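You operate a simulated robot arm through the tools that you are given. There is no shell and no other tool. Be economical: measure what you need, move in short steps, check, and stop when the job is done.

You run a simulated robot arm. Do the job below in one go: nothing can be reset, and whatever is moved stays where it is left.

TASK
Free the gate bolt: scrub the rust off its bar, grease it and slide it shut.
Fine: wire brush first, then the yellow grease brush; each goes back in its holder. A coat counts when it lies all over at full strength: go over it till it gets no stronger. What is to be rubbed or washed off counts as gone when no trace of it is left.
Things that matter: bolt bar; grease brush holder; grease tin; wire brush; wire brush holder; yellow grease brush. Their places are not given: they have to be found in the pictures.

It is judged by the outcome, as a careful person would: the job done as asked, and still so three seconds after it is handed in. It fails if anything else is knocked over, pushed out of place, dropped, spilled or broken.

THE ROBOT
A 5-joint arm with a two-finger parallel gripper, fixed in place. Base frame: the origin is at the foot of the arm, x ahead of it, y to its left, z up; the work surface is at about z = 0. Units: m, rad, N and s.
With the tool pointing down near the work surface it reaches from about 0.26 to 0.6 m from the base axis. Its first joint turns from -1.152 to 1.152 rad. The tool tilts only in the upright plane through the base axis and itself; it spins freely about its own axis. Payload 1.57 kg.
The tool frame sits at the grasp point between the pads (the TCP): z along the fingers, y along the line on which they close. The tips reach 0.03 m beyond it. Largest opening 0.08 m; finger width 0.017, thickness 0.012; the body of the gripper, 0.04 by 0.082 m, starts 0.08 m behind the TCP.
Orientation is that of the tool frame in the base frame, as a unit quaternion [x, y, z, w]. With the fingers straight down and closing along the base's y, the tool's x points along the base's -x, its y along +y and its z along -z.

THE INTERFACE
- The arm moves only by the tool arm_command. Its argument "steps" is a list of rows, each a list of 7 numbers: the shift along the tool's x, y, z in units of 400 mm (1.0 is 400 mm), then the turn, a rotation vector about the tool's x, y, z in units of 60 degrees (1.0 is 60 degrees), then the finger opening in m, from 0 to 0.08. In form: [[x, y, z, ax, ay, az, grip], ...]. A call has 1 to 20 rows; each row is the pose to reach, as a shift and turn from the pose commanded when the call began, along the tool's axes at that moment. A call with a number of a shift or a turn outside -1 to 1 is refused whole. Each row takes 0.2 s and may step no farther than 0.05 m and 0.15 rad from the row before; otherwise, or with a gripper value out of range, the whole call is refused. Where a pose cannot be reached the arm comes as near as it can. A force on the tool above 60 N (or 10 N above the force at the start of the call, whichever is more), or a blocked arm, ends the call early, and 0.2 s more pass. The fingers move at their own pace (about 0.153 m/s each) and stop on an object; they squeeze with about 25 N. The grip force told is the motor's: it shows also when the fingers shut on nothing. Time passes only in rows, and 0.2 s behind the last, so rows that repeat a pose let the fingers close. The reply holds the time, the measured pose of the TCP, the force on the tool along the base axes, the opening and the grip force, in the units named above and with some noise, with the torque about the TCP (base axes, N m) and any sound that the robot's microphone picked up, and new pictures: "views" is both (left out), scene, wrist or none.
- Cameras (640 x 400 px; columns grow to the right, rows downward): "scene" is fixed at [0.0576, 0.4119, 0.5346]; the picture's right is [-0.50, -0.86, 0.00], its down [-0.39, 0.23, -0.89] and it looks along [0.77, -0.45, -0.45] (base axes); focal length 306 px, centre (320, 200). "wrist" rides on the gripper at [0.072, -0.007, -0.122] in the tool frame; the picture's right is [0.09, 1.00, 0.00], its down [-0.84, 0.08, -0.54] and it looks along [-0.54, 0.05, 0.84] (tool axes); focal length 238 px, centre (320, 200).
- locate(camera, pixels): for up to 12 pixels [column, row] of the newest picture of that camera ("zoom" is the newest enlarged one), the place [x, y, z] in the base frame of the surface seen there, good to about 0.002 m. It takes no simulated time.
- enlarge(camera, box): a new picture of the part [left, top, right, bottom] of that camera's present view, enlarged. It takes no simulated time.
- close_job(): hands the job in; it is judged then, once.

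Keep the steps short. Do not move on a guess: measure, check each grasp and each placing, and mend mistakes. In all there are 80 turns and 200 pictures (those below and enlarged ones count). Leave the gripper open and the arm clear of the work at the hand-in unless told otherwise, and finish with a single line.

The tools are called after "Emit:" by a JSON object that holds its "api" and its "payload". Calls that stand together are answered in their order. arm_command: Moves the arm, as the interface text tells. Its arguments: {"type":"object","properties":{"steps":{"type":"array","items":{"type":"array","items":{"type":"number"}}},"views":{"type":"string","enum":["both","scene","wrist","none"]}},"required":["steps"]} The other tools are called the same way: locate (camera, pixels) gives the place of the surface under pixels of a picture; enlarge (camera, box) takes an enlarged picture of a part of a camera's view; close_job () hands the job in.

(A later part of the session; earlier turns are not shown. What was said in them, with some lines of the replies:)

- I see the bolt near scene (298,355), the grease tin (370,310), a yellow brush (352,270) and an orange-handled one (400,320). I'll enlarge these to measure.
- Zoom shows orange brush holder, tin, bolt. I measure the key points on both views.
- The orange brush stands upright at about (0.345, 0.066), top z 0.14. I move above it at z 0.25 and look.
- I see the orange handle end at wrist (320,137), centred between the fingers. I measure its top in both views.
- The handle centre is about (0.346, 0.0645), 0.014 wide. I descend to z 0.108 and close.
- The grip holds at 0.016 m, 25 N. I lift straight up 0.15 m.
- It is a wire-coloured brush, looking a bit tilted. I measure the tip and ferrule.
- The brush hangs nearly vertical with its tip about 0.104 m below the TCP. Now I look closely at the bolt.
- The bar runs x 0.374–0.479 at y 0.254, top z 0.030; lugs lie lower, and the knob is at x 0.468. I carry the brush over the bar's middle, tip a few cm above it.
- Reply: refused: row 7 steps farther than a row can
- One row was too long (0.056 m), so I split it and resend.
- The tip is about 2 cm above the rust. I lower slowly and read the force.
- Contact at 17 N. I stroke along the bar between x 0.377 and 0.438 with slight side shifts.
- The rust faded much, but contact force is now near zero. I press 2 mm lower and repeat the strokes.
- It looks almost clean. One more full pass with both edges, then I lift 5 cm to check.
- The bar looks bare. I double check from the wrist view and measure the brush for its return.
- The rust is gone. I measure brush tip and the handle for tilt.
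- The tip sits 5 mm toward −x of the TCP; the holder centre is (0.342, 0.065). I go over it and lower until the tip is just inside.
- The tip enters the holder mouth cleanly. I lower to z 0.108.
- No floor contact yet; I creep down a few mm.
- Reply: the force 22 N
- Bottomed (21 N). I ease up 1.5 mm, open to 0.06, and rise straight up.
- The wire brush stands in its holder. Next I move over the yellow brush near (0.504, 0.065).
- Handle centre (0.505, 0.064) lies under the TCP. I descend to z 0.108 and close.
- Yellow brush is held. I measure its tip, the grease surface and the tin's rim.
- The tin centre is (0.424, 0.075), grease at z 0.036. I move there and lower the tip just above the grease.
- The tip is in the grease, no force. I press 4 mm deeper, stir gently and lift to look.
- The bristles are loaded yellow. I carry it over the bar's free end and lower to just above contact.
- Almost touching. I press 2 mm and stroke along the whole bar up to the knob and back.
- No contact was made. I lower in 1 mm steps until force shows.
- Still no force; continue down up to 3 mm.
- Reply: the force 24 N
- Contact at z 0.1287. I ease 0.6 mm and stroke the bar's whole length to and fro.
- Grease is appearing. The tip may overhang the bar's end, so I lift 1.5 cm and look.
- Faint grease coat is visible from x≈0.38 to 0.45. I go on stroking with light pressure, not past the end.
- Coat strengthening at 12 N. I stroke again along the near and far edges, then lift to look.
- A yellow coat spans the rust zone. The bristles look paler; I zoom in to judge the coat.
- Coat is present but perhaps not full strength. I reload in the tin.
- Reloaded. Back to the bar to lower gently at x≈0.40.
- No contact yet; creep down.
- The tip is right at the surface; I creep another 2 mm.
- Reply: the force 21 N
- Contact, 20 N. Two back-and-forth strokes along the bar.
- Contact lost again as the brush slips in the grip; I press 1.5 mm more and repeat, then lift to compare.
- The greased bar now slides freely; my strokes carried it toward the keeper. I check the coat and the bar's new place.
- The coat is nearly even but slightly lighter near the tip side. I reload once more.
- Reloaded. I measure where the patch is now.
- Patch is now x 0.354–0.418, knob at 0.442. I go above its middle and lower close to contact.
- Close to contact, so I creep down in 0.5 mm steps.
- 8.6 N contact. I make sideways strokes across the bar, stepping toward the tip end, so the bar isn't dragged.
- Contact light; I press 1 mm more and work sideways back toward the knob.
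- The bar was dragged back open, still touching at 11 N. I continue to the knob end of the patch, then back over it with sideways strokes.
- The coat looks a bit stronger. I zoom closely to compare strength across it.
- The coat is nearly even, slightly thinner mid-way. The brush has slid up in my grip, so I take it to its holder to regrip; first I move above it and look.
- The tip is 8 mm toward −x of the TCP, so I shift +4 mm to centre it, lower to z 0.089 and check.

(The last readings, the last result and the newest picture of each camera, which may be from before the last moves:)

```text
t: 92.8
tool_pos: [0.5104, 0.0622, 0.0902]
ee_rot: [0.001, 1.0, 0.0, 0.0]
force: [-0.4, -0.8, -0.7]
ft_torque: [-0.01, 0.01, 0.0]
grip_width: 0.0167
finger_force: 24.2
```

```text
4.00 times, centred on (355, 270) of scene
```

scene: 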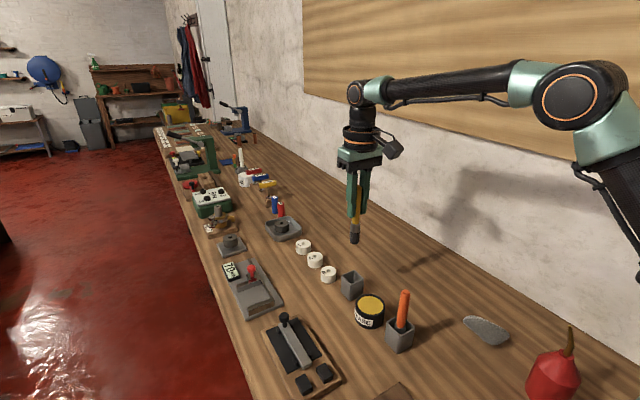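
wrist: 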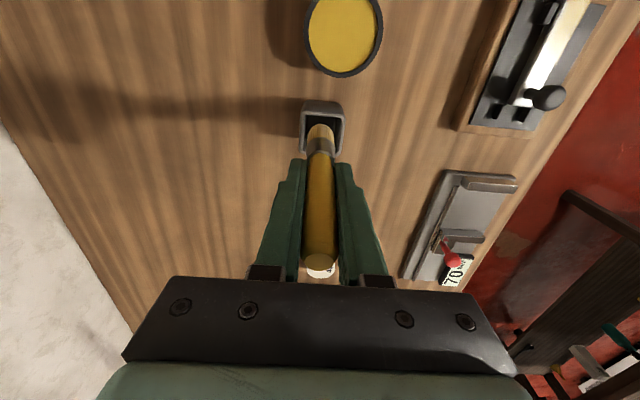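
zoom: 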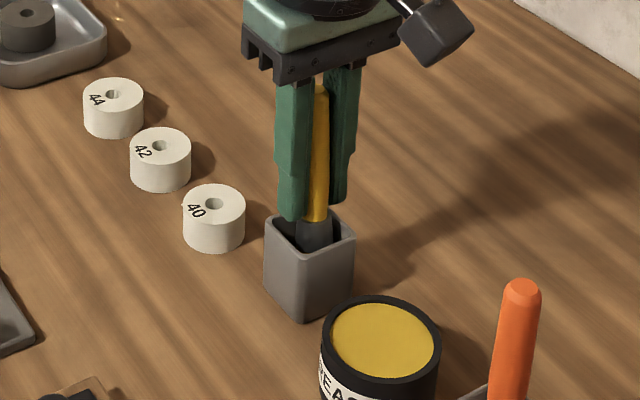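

The brush is inside. I open, rise 2 cm, and regrip higher on the handle.

Emit:
{"api": "arm_command", "payload": {"steps": [[0, 0, 0, 0, 0, 0, 0.04], [0, 0, 0, 0, 0, 0, 0.045], [0, 0, -0.025, 0, 0, 0, 0.045], [0.006, 0, -0.05, 0, 0, 0, 0.045], [0.006, 0, -0.05, 0, 0, 0, 0.045], [0.006, 0, -0.05, 0, 0, 0, 0.045]]}}

Emit:
{"api": "enlarge", "payload": {"camera": "scene", "box": [310, 220, 400, 320]}}

```text
t: 94.2
tool_pos: [0.5074, 0.063, 0.1123]
ee_rot: [0.0, 1.0, 0.0, 0.001]
force: [0.5, 0.6, 0.6]
ft_torque: [-0.02, -0.01, 0.04]
grip_width: 0.0449
finger_force: 0.1
```

scene: 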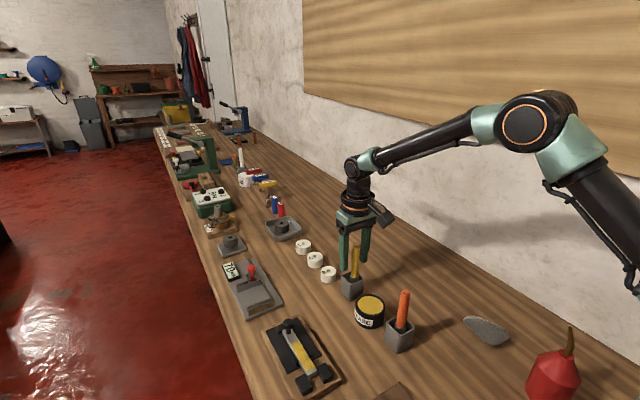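
wrist: 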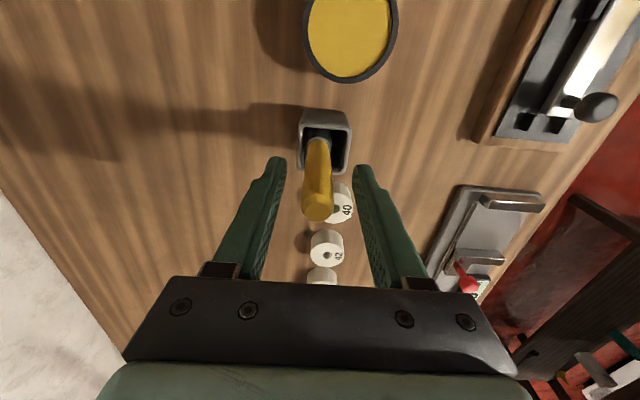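

```text
4.00 times, centred on (355, 270) of scene
```

zoom: 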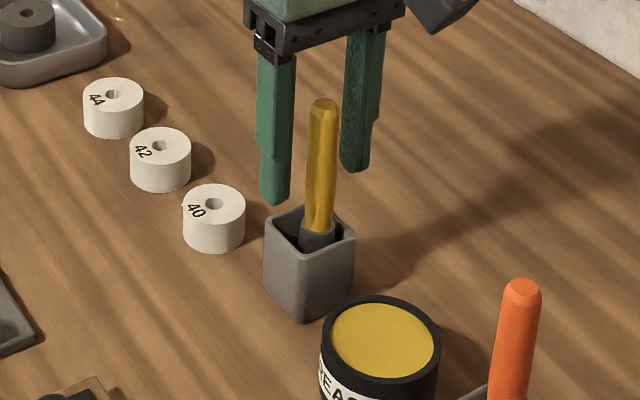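

The brush stands in the holder. I close at z 0.108, lift and go to the tin for a fresh load.

Emit:
{"api": "arm_command", "payload": {"steps": [[0, 0, 0.01, 0, 0, 0, 0.045], [0, 0, 0.01, 0, 0, 0, 0.0], [0, 0, 0.01, 0, 0, 0, 0.0], [0, 0, 0.01, 0, 0, 0, 0.0], [0, 0, -0.05, 0, 0, 0, 0.0], [0, 0, -0.15, 0, 0, 0, 0.0], [0, 0, -0.25, 0, 0, 0, 0.0], [0, 0, -0.3, 0, 0, 0, 0.0], [0.1, 0.015, -0.3, 0, 0, 0, 0], [0.2, 0.03, -0.3, 0, 0, 0, 0], [0.2, 0.03, -0.3, 0, 0, 0, 0]], "views": "none"}}

Emit:
{"api": "enlarge", "payload": {"camera": "scene", "box": [320, 190, 420, 330]}}

Emit:
{"api": "locate", "payload": {"camera": "zoom", "pixels": [[330, 200], [335, 160], [332, 215]]}}

```text
t: 96.6
tool_pos: [0.4289, 0.0783, 0.2319]
ee_rot: [0.0, 1.0, 0.0, -0.001]
force: [-0.7, 0.4, -0.7]
ft_torque: [0.0, -0.02, -0.05]
grip_width: 0.0163
finger_force: 24.9
```

```text
2.86 times, centred on (370, 260) of scene
```

zoom: 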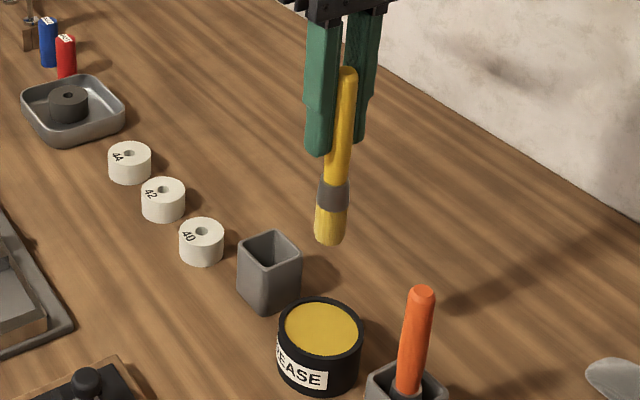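

```text
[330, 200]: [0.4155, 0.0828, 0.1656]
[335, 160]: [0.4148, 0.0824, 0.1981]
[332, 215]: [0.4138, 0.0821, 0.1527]
```

Held firmly, tip above the tin at about (0.421, 0.077). I dip and lift.

Emit:
{"api": "arm_command", "payload": {"steps": [[-0.005, -0.004, 0.1, 0, 0, 0, 0], [-0.005, -0.004, 0.19, 0, 0, 0, 0], [-0.005, -0.004, 0.235, 0, 0, 0, 0], [-0.005, -0.004, 0.243, 0, 0, 0, 0], [0.005, -0.004, 0.243, 0, 0, 0, 0], [-0.015, -0.004, 0.243, 0, 0, 0, 0], [-0.005, 0.006, 0.243, 0, 0, 0, 0], [-0.005, -0.014, 0.243, 0, 0, 0, 0], [-0.005, -0.004, 0.243, 0, 0, 0, 0], [-0.005, -0.004, 0.16, 0, 0, 0, 0], [-0.005, -0.004, 0.05, 0, 0, 0, 0], [-0.005, -0.004, 0.05, 0, 0, 0, 0]], "views": "none"}}

Emit:
{"api": "enlarge", "payload": {"camera": "scene", "box": [285, 200, 405, 380]}}

Emit:
{"api": "locate", "payload": {"camera": "zoom", "pixels": [[75, 300], [93, 355]]}}

```text
t: 99.2
tool_pos: [0.4302, 0.0691, 0.2115]
ee_rot: [0.0, 1.0, 0.0, -0.001]
force: [-0.7, -0.3, -0.2]
ft_torque: [-0.02, 0.0, 0.02]
grip_width: 0.0165
finger_force: 25.1
```

```text
2.22 times, centred on (345, 290) of scene
```

zoom: 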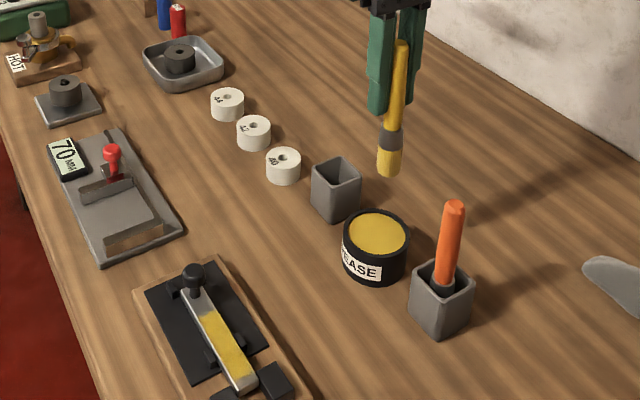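

```text
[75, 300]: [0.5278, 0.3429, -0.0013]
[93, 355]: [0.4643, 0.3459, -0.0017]
```

Reloaded. I measure the patch ends and knob on the bar.

Emit:
{"api": "locate", "payload": {"camera": "zoom", "pixels": [[208, 317], [237, 372], [222, 345], [245, 386], [193, 275], [190, 298]]}}

```text
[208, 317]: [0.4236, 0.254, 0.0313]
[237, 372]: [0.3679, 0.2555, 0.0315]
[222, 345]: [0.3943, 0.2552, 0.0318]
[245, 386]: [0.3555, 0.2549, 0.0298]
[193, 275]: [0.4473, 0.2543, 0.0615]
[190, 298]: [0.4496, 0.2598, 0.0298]
```

Patch x 0.361–0.428. I go above its knob end and lower close to contact (expected z≈0.136).

Emit:
{"api": "arm_command", "payload": {"steps": [[0, 0.116, 0, 0, 0, 0, 0], [0, 0.232, 0, 0, 0, 0, 0], [0, 0.348, 0, 0, 0, 0, 0], [0, 0.464, 0, 0, 0, 0, 0], [0, 0.464, 0.08, 0, 0, 0, 0], [0, 0.464, 0.15, 0, 0, 0, 0], [0, 0.464, 0.175, 0, 0, 0, 0], [0, 0.464, 0.182, 0, 0, 0, 0], [0, 0.464, 0.187, 0, 0, 0, 0], [0, 0.464, 0.187, 0, 0, 0, 0]], "views": "none"}}

Emit:
{"api": "enlarge", "payload": {"camera": "scene", "box": [260, 290, 350, 390]}}

```text
t: 101.4
tool_pos: [0.4317, 0.2576, 0.1342]
ee_rot: [0.0, 1.0, 0.0, 0.0]
force: [-0.2, -0.4, -0.9]
ft_torque: [0.0, -0.03, 0.01]
grip_width: 0.0165
finger_force: 25.3
```

```text
4.00 times, centred on (305, 340) of scene
```

zoom: 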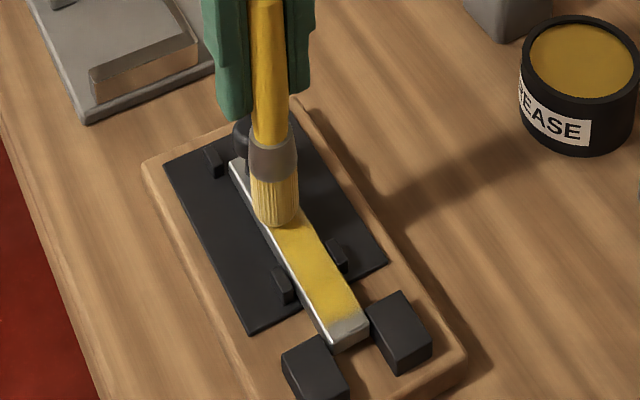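

Just above the bar; y is 3 mm high, so I correct and creep down.

Emit:
{"api": "arm_command", "payload": {"steps": [[0, -0.007, 0, 0, 0, 0, 0], [0, -0.007, 0.0025, 0, 0, 0, 0], [0, -0.007, 0.005, 0, 0, 0, 0], [0, -0.007, 0.0065, 0, 0, 0, 0], [0, -0.007, 0.0065, 0, 0, 0, 0]], "views": "none"}}

```text
t: 102.6
tool_pos: [0.4294, 0.2546, 0.1329]
ee_rot: [0.001, 1.0, 0.0, 0.0]
force: [-0.5, -0.5, -0.4]
ft_torque: [0.01, 0.0, 0.0]
grip_width: 0.0166
finger_force: 24.8
```

Emit:
{"api": "arm_command", "payload": {"steps": [[0, 0, 0.0025, 0, 0, 0, 0], [0, 0, 0.005, 0, 0, 0, 0], [0, 0, 0.0065, 0, 0, 0, 0], [0, 0, 0.0065, 0, 0, 0, 0]], "views": "none"}}

```text
t: 103.6
tool_pos: [0.4306, 0.2533, 0.1301]
ee_rot: [0.0, 1.0, -0.001, 0.0]
force: [0.1, 0.2, -0.6]
ft_torque: [-0.01, 0.02, 0.02]
grip_width: 0.0165
finger_force: 24.8
```

Still none; I creep 3 mm more.

Emit:
{"api": "arm_command", "payload": {"steps": [[0, 0, 0.002, 0, 0, 0, 0], [0, 0, 0.004, 0, 0, 0, 0], [0, 0, 0.006, 0, 0, 0, 0], [0, 0, 0.0075, 0, 0, 0, 0], [0, 0, 0.0075, 0, 0, 0, 0]], "views": "none"}}

```text
t: 104.8
tool_pos: [0.4304, 0.2553, 0.1279]
ee_rot: [0.0, 1.0, 0.001, 0.001]
force: [-1.3, -0.7, 9.9]
ft_torque: [-0.08, 0.05, -0.01]
grip_width: 0.0166
finger_force: 25.4
```

Contact at 9.9 N. I zigzag toward the tip end.

Emit:
{"api": "arm_command", "payload": {"steps": [[0, 0.009, 0.001, 0, 0, 0, 0], [0, -0.011, 0.001, 0, 0, 0, 0], [0.015, 0.009, 0.001, 0, 0, 0, 0], [0.015, -0.011, 0.001, 0, 0, 0, 0], [0.03, 0.009, 0.001, 0, 0, 0, 0], [0.03, -0.011, 0.001, 0, 0, 0, 0], [0.045, 0.009, 0.0015, 0, 0, 0, 0], [0.045, -0.011, 0.0015, 0, 0, 0, 0], [0.06, 0.009, 0.0015, 0, 0, 0, 0], [0.06, -0.011, 0.0015, 0, 0, 0, 0], [0.075, 0.009, 0.0015, 0, 0, 0, 0], [0.075, -0.011, 0.0015, 0, 0, 0, 0], [0.09, 0.009, 0.002, 0, 0, 0, 0], [0.09, -0.011, 0.002, 0, 0, 0, 0], [0.105, 0.009, 0.002, 0, 0, 0, 0], [0.105, -0.011, 0.002, 0, 0, 0, 0], [0.12, 0.009, 0.002, 0, 0, 0, 0], [0.12, -0.011, 0.002, 0, 0, 0, 0], [0.135, 0.009, 0.002, 0, 0, 0, 0], [0.135, -0.011, 0.002, 0, 0, 0, 0]], "views": "none"}}

Emit:
{"api": "enlarge", "payload": {"camera": "scene", "box": [260, 290, 350, 390]}}

```text
t: 109.0
tool_pos: [0.3778, 0.2511, 0.126]
ee_rot: [0.0, 1.0, 0.0, 0.0]
force: [1.0, 0.4, -0.1]
ft_torque: [0.01, -0.01, 0.0]
grip_width: 0.0162
finger_force: 24.9
```

```text
4.00 times, centred on (305, 340) of scene
```

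zoom: 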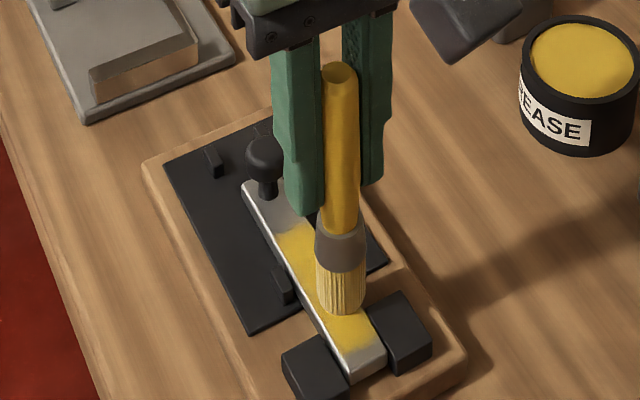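

Force faded again. I press 1.5 mm and zigzag on to the tip end and back.

Emit:
{"api": "arm_command", "payload": {"steps": [[0, 0.009, 0.003, 0, 0, 0, 0], [0.015, 0.018, 0.0045, 0, 0, 0, 0], [0.015, -0.002, 0.0045, 0, 0, 0, 0], [0.03, 0.018, 0.0045, 0, 0, 0, 0], [0.03, -0.002, 0.0045, 0, 0, 0, 0], [0.045, 0.018, 0.0045, 0, 0, 0, 0], [0.045, -0.002, 0.0045, 0, 0, 0, 0], [0.06, 0.018, 0.0045, 0, 0, 0, 0], [0.06, -0.002, 0.0045, 0, 0, 0, 0], [0.045, 0.018, 0.0055, 0, 0, 0, 0], [0.03, -0.002, 0.0055, 0, 0, 0, 0], [0.015, 0.018, 0.0055, 0, 0, 0, 0], [0.0, -0.002, 0.0055, 0, 0, 0, 0], [-0.015, 0.018, 0.0055, 0, 0, 0, 0], [-0.03, -0.002, 0.0055, 0, 0, 0, 0], [-0.045, 0.018, 0.006, 0, 0, 0, 0], [-0.06, -0.002, 0.006, 0, 0, 0, 0], [-0.075, 0.018, 0.006, 0, 0, 0, 0], [-0.09, -0.002, 0.006, 0, 0, 0, 0], [-0.09, 0.009, 0.006, 0, 0, 0, 0]], "views": "none"}}

Emit:
{"api": "enlarge", "payload": {"camera": "scene", "box": [260, 290, 350, 390]}}

```text
t: 113.2
tool_pos: [0.4132, 0.2522, 0.1222]
ee_rot: [0.001, 1.0, 0.0, 0.001]
force: [0.1, -2.2, 3.3]
ft_torque: [-0.16, -0.03, -0.02]
grip_width: 0.0166
finger_force: 25.0
```

```text
4.00 times, centred on (305, 340) of scene
```

zoom: 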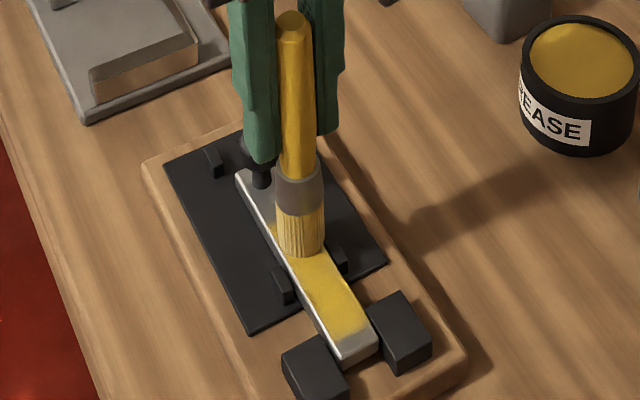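

Good contact. A few more strokes at the knob end, then I lift and inspect.

Emit:
{"api": "arm_command", "payload": {"steps": [[0, 0.01, 0.001, 0, 0, 0, 0], [0, -0.008, 0.001, 0, 0, 0, 0], [-0.012, 0.01, 0.001, 0, 0, 0, 0], [-0.012, -0.008, 0.001, 0, 0, 0, 0], [-0.024, 0.01, 0.0015, 0, 0, 0, 0], [-0.024, -0.008, 0.0015, 0, 0, 0, 0], [0.0, 0.01, 0.0015, 0, 0, 0, 0], [0.02, -0.008, 0.0015, 0, 0, 0, 0], [0.04, 0.01, 0.0015, 0, 0, 0, 0], [0.06, -0.008, 0.002, 0, 0, 0, 0], [0.08, 0.01, 0.002, 0, 0, 0, 0], [0.1, -0.008, 0.002, 0, 0, 0, 0], [0.12, 0.01, 0.002, 0, 0, 0, 0], [0.14, -0.008, 0.002, 0, 0, 0, 0], [0.14, 0.01, 0.002, 0, 0, 0, 0], [0.14, 0, -0.08, 0, 0, 0, 0], [0.14, -0.07, -0.15, 0, 0, 0, 0], [0.1, -0.16, -0.22, 0, 0, 0, 0], [0.1, -0.16, -0.22, 0, 0, 0, 0]], "views": "none"}}

Emit:
{"api": "enlarge", "payload": {"camera": "scene", "box": [285, 315, 340, 390]}}

Emit:
{"api": "enlarge", "payload": {"camera": "wrist", "box": [320, 50, 400, 190]}}

```text
t: 117.2
tool_pos: [0.3714, 0.1908, 0.2115]
ee_rot: [0.0, 1.0, 0.0, 0.0]
force: [-0.3, -0.1, -0.4]
ft_torque: [0.01, -0.01, -0.03]
grip_width: 0.0166
finger_force: 25.1
```

```text
5.33 times, centred on (312, 352) of scene
```

zoom: 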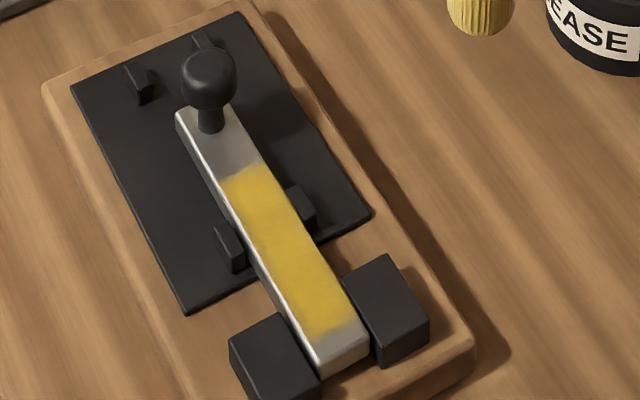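

```text
2.86 times, centred on (360, 120) of wrist
```

zoom: 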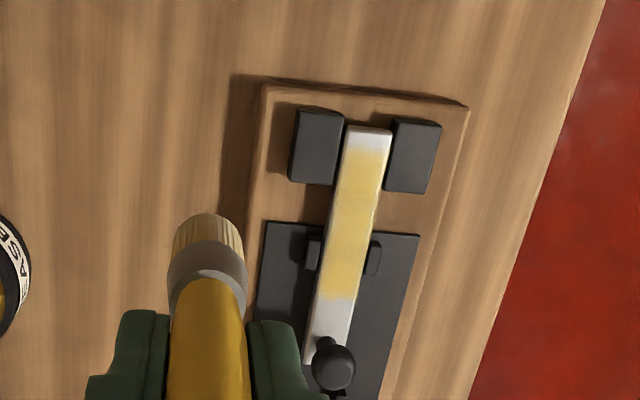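

Emit:
{"api": "enlarge", "payload": {"camera": "scene", "box": [302, 340, 330, 380]}}

Emit:
{"api": "enlarge", "payload": {"camera": "wrist", "box": [350, 90, 385, 165]}}

```text
10.00 times, centred on (316, 360) of scene
```

zoom: 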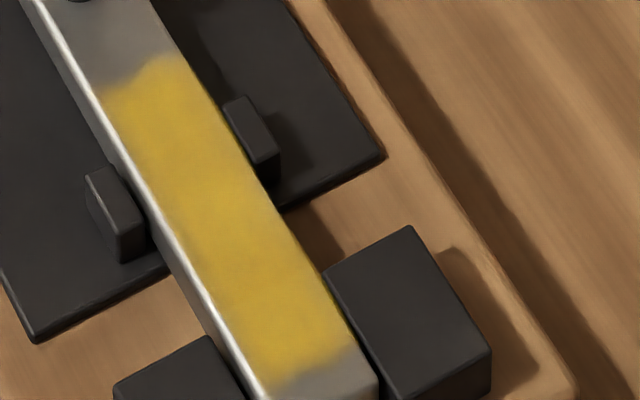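

```text
5.33 times, centred on (368, 128) of wrist
```

zoom: 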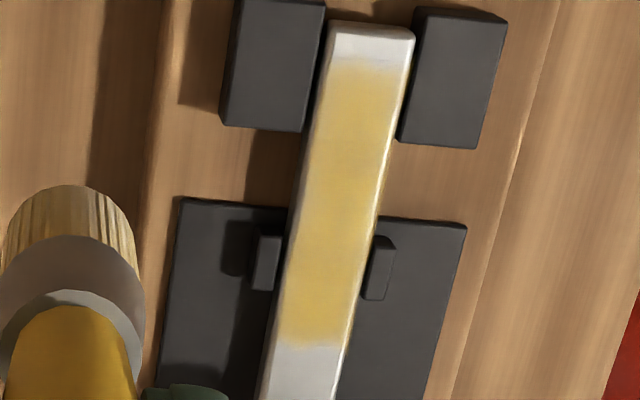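

The coat is even and no stronger than before, so it's at full strength. Now I bring the brush over its holder and measure the tip.

Emit:
{"api": "arm_command", "payload": {"steps": [[-0.087, -0.08, -0.02, 0, 0, 0, 0], [-0.174, -0.16, -0.02, 0, 0, 0, 0], [-0.26, -0.24, -0.02, 0, 0, 0, 0], [-0.3465, -0.317, -0.02, 0, 0, 0, 0], [-0.3465, -0.317, 0.06, 0, 0, 0, 0], [-0.3465, -0.317, 0.135, 0, 0, 0, 0], [-0.3465, -0.317, 0.135, 0, 0, 0, 0]], "views": "none"}}

Emit:
{"api": "enlarge", "payload": {"camera": "scene", "box": [310, 220, 400, 320]}}

Emit:
{"api": "locate", "payload": {"camera": "zoom", "pixels": [[319, 205], [314, 205], [310, 205], [317, 190], [318, 170], [324, 205], [312, 212], [317, 214], [318, 150], [322, 110]]}}

```text
t: 118.8
tool_pos: [0.5139, 0.0619, 0.159]
ee_rot: [0.0, 1.0, 0.0, 0.0]
force: [-1.2, -0.2, 0.2]
ft_torque: [0.03, 0.03, 0.01]
grip_width: 0.0167
finger_force: 24.7
```

```text
4.00 times, centred on (355, 270) of scene
```

zoom: 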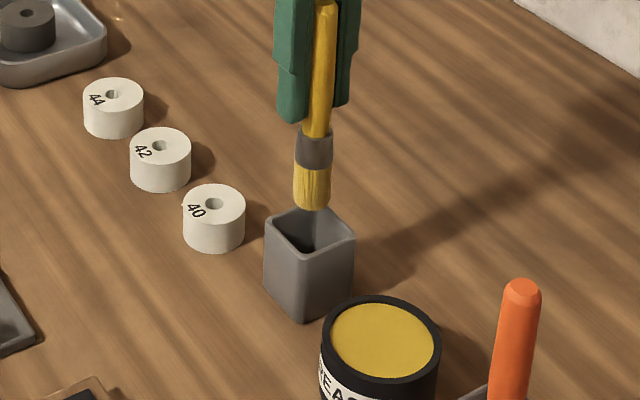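

```text
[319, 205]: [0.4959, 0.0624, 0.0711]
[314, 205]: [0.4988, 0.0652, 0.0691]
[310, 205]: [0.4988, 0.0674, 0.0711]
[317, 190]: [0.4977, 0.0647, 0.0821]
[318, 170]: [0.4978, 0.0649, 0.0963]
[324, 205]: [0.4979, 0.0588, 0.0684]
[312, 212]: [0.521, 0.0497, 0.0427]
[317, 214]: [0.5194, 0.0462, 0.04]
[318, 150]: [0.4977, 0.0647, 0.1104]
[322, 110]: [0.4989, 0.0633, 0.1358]
```

The tip is ~3 mm off the holder's centre; I correct and lower.

Emit:
{"api": "arm_command", "payload": {"steps": [[0.006, 0.0075, 0, 0, 0, 0, 0], [0.006, 0.0075, 0.05, 0, 0, 0, 0], [0.006, 0.0075, 0.1, 0, 0, 0, 0], [0.006, 0.0075, 0.14, 0, 0, 0, 0], [0.006, 0.0075, 0.155, 0, 0, 0, 0], [0.006, 0.0075, 0.155, 0, 0, 0, 0]], "views": "none"}}

Emit:
{"api": "enlarge", "payload": {"camera": "scene", "box": [310, 220, 400, 320]}}

```text
t: 120.2
tool_pos: [0.5087, 0.0665, 0.0965]
ee_rot: [0.0, 1.0, 0.0, 0.0]
force: [0.8, -0.3, -1.2]
ft_torque: [0.04, -0.01, -0.03]
grip_width: 0.0167
finger_force: 24.9
```

```text
4.00 times, centred on (355, 270) of scene
```

zoom: 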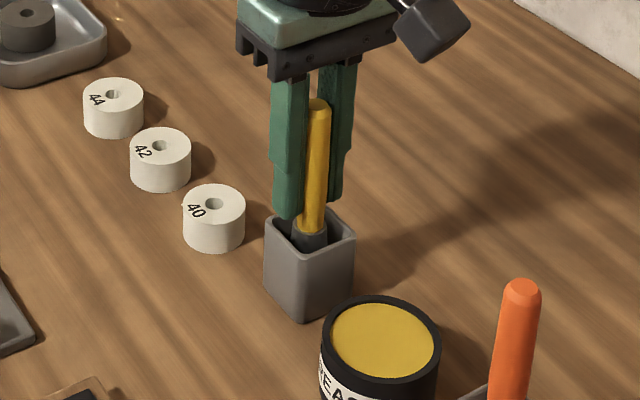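

The brush stands inside its holder. I release, rise, and move over behind the bolt's knob, closing the fingers up high.

Emit:
{"api": "arm_command", "payload": {"steps": [[0, 0, 0, 0, 0, 0, 0.045], [0, 0, 0, 0, 0, 0, 0.045], [0, 0, -0.08, 0, 0, 0, 0.05], [0, 0, -0.18, 0, 0, 0, 0.05], [0, 0, -0.28, 0, 0, 0, 0.05], [0, 0, -0.36, 0, 0, 0, 0.05], [0.01, 0.1, -0.36, 0, 0, 0, 0.05], [0.02, 0.2, -0.36, 0, 0, 0, 0.03], [0.03, 0.3, -0.36, 0, 0, 0, 0.0], [0.04, 0.4, -0.36, 0, 0, 0, 0.0], [0.05, 0.469, -0.36, 0, 0, 0, 0.0], [0.05, 0.469, -0.3, 0, 0, 0, 0.0], [0.05, 0.469, -0.3, 0, 0, 0, 0.0]], "views": "none"}}

Emit:
{"api": "enlarge", "payload": {"camera": "scene", "box": [265, 250, 425, 390]}}

Emit:
{"api": "locate", "payload": {"camera": "scene", "pixels": [[303, 324], [304, 327], [302, 321], [304, 320], [332, 377], [326, 384]]}}

```text
t: 123.0
tool_pos: [0.4898, 0.2536, 0.2184]
ee_rot: [0.0, 1.0, 0.0, 0.0]
force: [-0.8, 0.6, -0.4]
ft_torque: [-0.01, -0.01, 0.0]
grip_width: 0.0
finger_force: 21.2
```

```text
2.86 times, centred on (345, 320) of scene
```

zoom: 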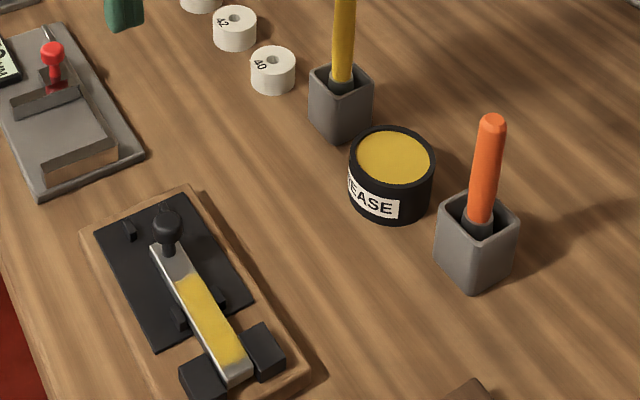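

```text
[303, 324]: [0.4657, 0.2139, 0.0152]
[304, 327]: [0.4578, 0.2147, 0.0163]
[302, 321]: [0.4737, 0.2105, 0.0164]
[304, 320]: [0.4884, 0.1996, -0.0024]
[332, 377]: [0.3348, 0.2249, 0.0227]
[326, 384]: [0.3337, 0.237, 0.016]
```

Both brushes stand in their holders. With fingers closed I lower behind the knob (tips z 0.048) and push it toward −x in small steps.

Emit:
{"api": "arm_command", "payload": {"steps": [[0, 0.002, 0.1, 0, 0, 0, 0], [0, 0.002, 0.2, 0, 0, 0, 0], [0, 0.002, 0.3, 0, 0, 0, 0], [0, 0.002, 0.351, 0, 0, 0, 0], [0.02, 0.002, 0.351, 0, 0, 0, 0], [0.04, 0.002, 0.351, 0, 0, 0, 0], [0.055, 0.002, 0.351, 0, 0, 0, 0], [0.07, 0.002, 0.351, 0, 0, 0, 0], [0.085, 0.002, 0.351, 0, 0, 0, 0], [0.1, 0.002, 0.351, 0, 0, 0, 0], [0.11, 0.002, 0.351, 0, 0, 0, 0], [0.12, 0.002, 0.351, 0, 0, 0, 0], [0.12, 0.002, 0.351, 0, 0, 0, 0]], "views": "none"}}

Emit:
{"api": "enlarge", "payload": {"camera": "scene", "box": [260, 300, 350, 400]}}

```text
t: 125.4
tool_pos: [0.4574, 0.2574, 0.0792]
ee_rot: [0.004, 1.0, 0.009, 0.015]
force: [6.6, -0.9, -1.5]
ft_torque: [0.0, -0.13, 0.0]
grip_width: 0.0
finger_force: 20.7
stopped in row 11: the force on the tool passed its limit at 64 N (the readings are from after the stop); the commanded pose is now the measured one
```

```text
4.00 times, centred on (305, 350) of scene
```

zoom: 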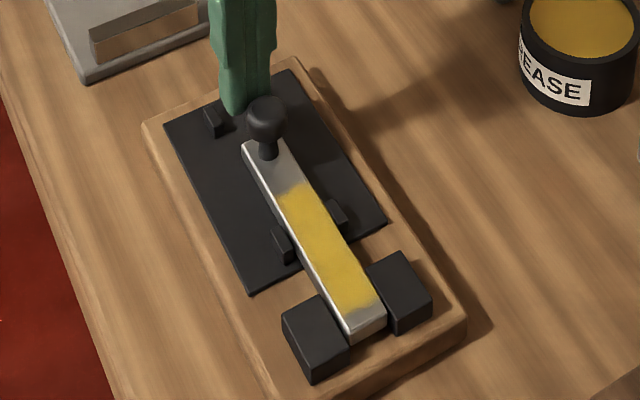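

The push met a hard stop at 64 N, knob near x 0.44. I measure whether the tip sits home between the keeper blocks.

Emit:
{"api": "locate", "payload": {"camera": "zoom", "pixels": [[368, 322], [352, 340], [383, 318], [400, 255], [430, 300], [318, 300], [268, 105], [248, 145], [295, 190], [345, 300], [320, 345]]}}

Emit:
{"api": "enlarge", "payload": {"camera": "wrist", "box": [240, 0, 400, 200]}}

```text
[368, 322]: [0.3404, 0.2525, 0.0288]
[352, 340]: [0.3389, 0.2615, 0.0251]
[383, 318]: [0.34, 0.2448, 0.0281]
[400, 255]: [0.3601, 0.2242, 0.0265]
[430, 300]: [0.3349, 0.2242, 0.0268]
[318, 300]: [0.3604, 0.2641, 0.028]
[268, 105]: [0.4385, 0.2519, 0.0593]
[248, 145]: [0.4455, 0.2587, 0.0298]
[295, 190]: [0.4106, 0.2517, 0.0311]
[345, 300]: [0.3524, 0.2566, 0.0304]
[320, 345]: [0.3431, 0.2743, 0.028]
```

```text
2.00 times, centred on (320, 100) of wrist
```

zoom: 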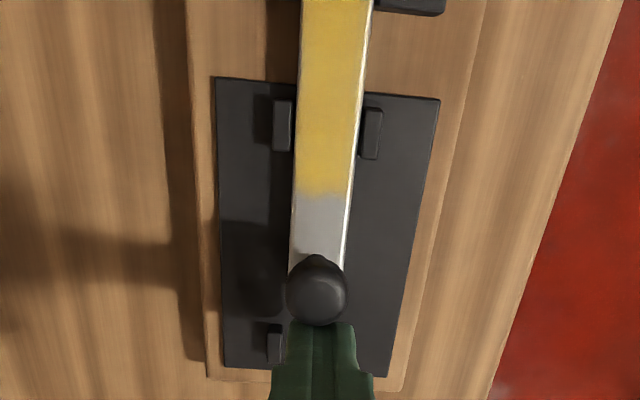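

The bar moved 35 mm to its stop, its tip filling the keeper (x 0.339 of blocks 0.335–0.360). I back off, rise, open and look.

Emit:
{"api": "arm_command", "payload": {"steps": [[-0.02, 0, 0, 0, 0, 0, 0], [-0.05, 0, 0, 0, 0, 0, 0], [-0.05, 0, -0.1, 0, 0, 0, 0], [-0.05, 0, -0.2, 0, 0, 0, 0], [-0.05, 0, -0.3, 0, 0, 0, 0.0], [-0.05, -0.05, -0.4, 0, 0, 0, 0.04], [-0.05, -0.12, -0.45, 0, 0, 0, 0.08], [-0.05, -0.2, -0.45, 0, 0, 0, 0.08], [-0.05, -0.2, -0.45, 0, 0, 0, 0.08]], "views": "scene"}}

Emit:
{"api": "enlarge", "payload": {"camera": "scene", "box": [270, 310, 345, 395]}}

Emit:
{"api": "enlarge", "payload": {"camera": "scene", "box": [310, 220, 440, 360]}}

```text
t: 127.4
tool_pos: [0.4702, 0.1742, 0.2579]
ee_rot: [0.004, 1.0, 0.004, 0.015]
force: [-0.7, -0.8, 0.6]
ft_torque: [-0.01, 0.0, -0.02]
grip_width: 0.0802
finger_force: 0.1
```

scene: 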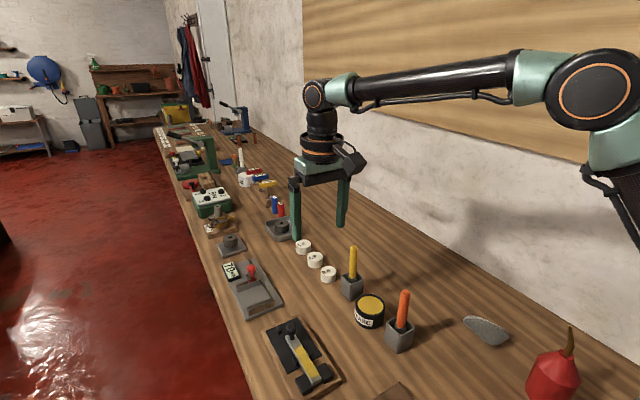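

```text
4.71 times, centred on (308, 352) of scene
```

zoom: 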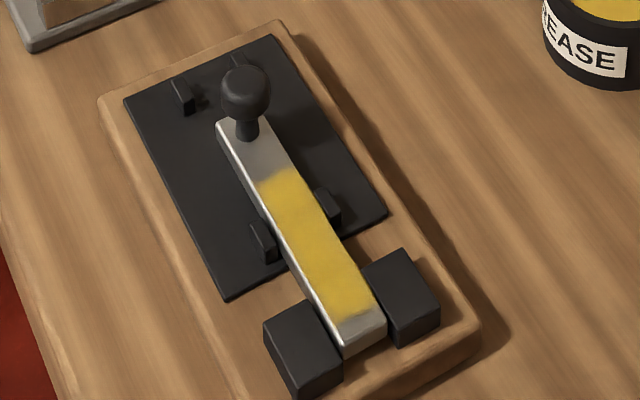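

```text
2.86 times, centred on (375, 290) of scene
```

zoom: 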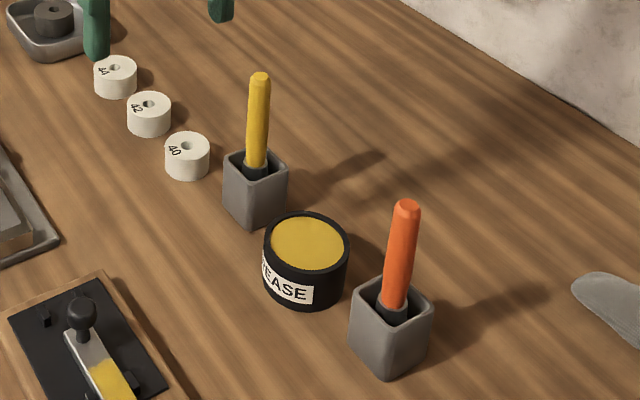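

The bolt is shut with an even coat, both brushes are in their holders, the tin is in place, and the arm is open and clear. I hand in.

Emit:
{"api": "close_job", "payload": {}}

```text
The job is handed in.
```

The bolt bar is scrubbed free of rust, evenly greased and slid shut to its stop, and both brushes are back in their holders.
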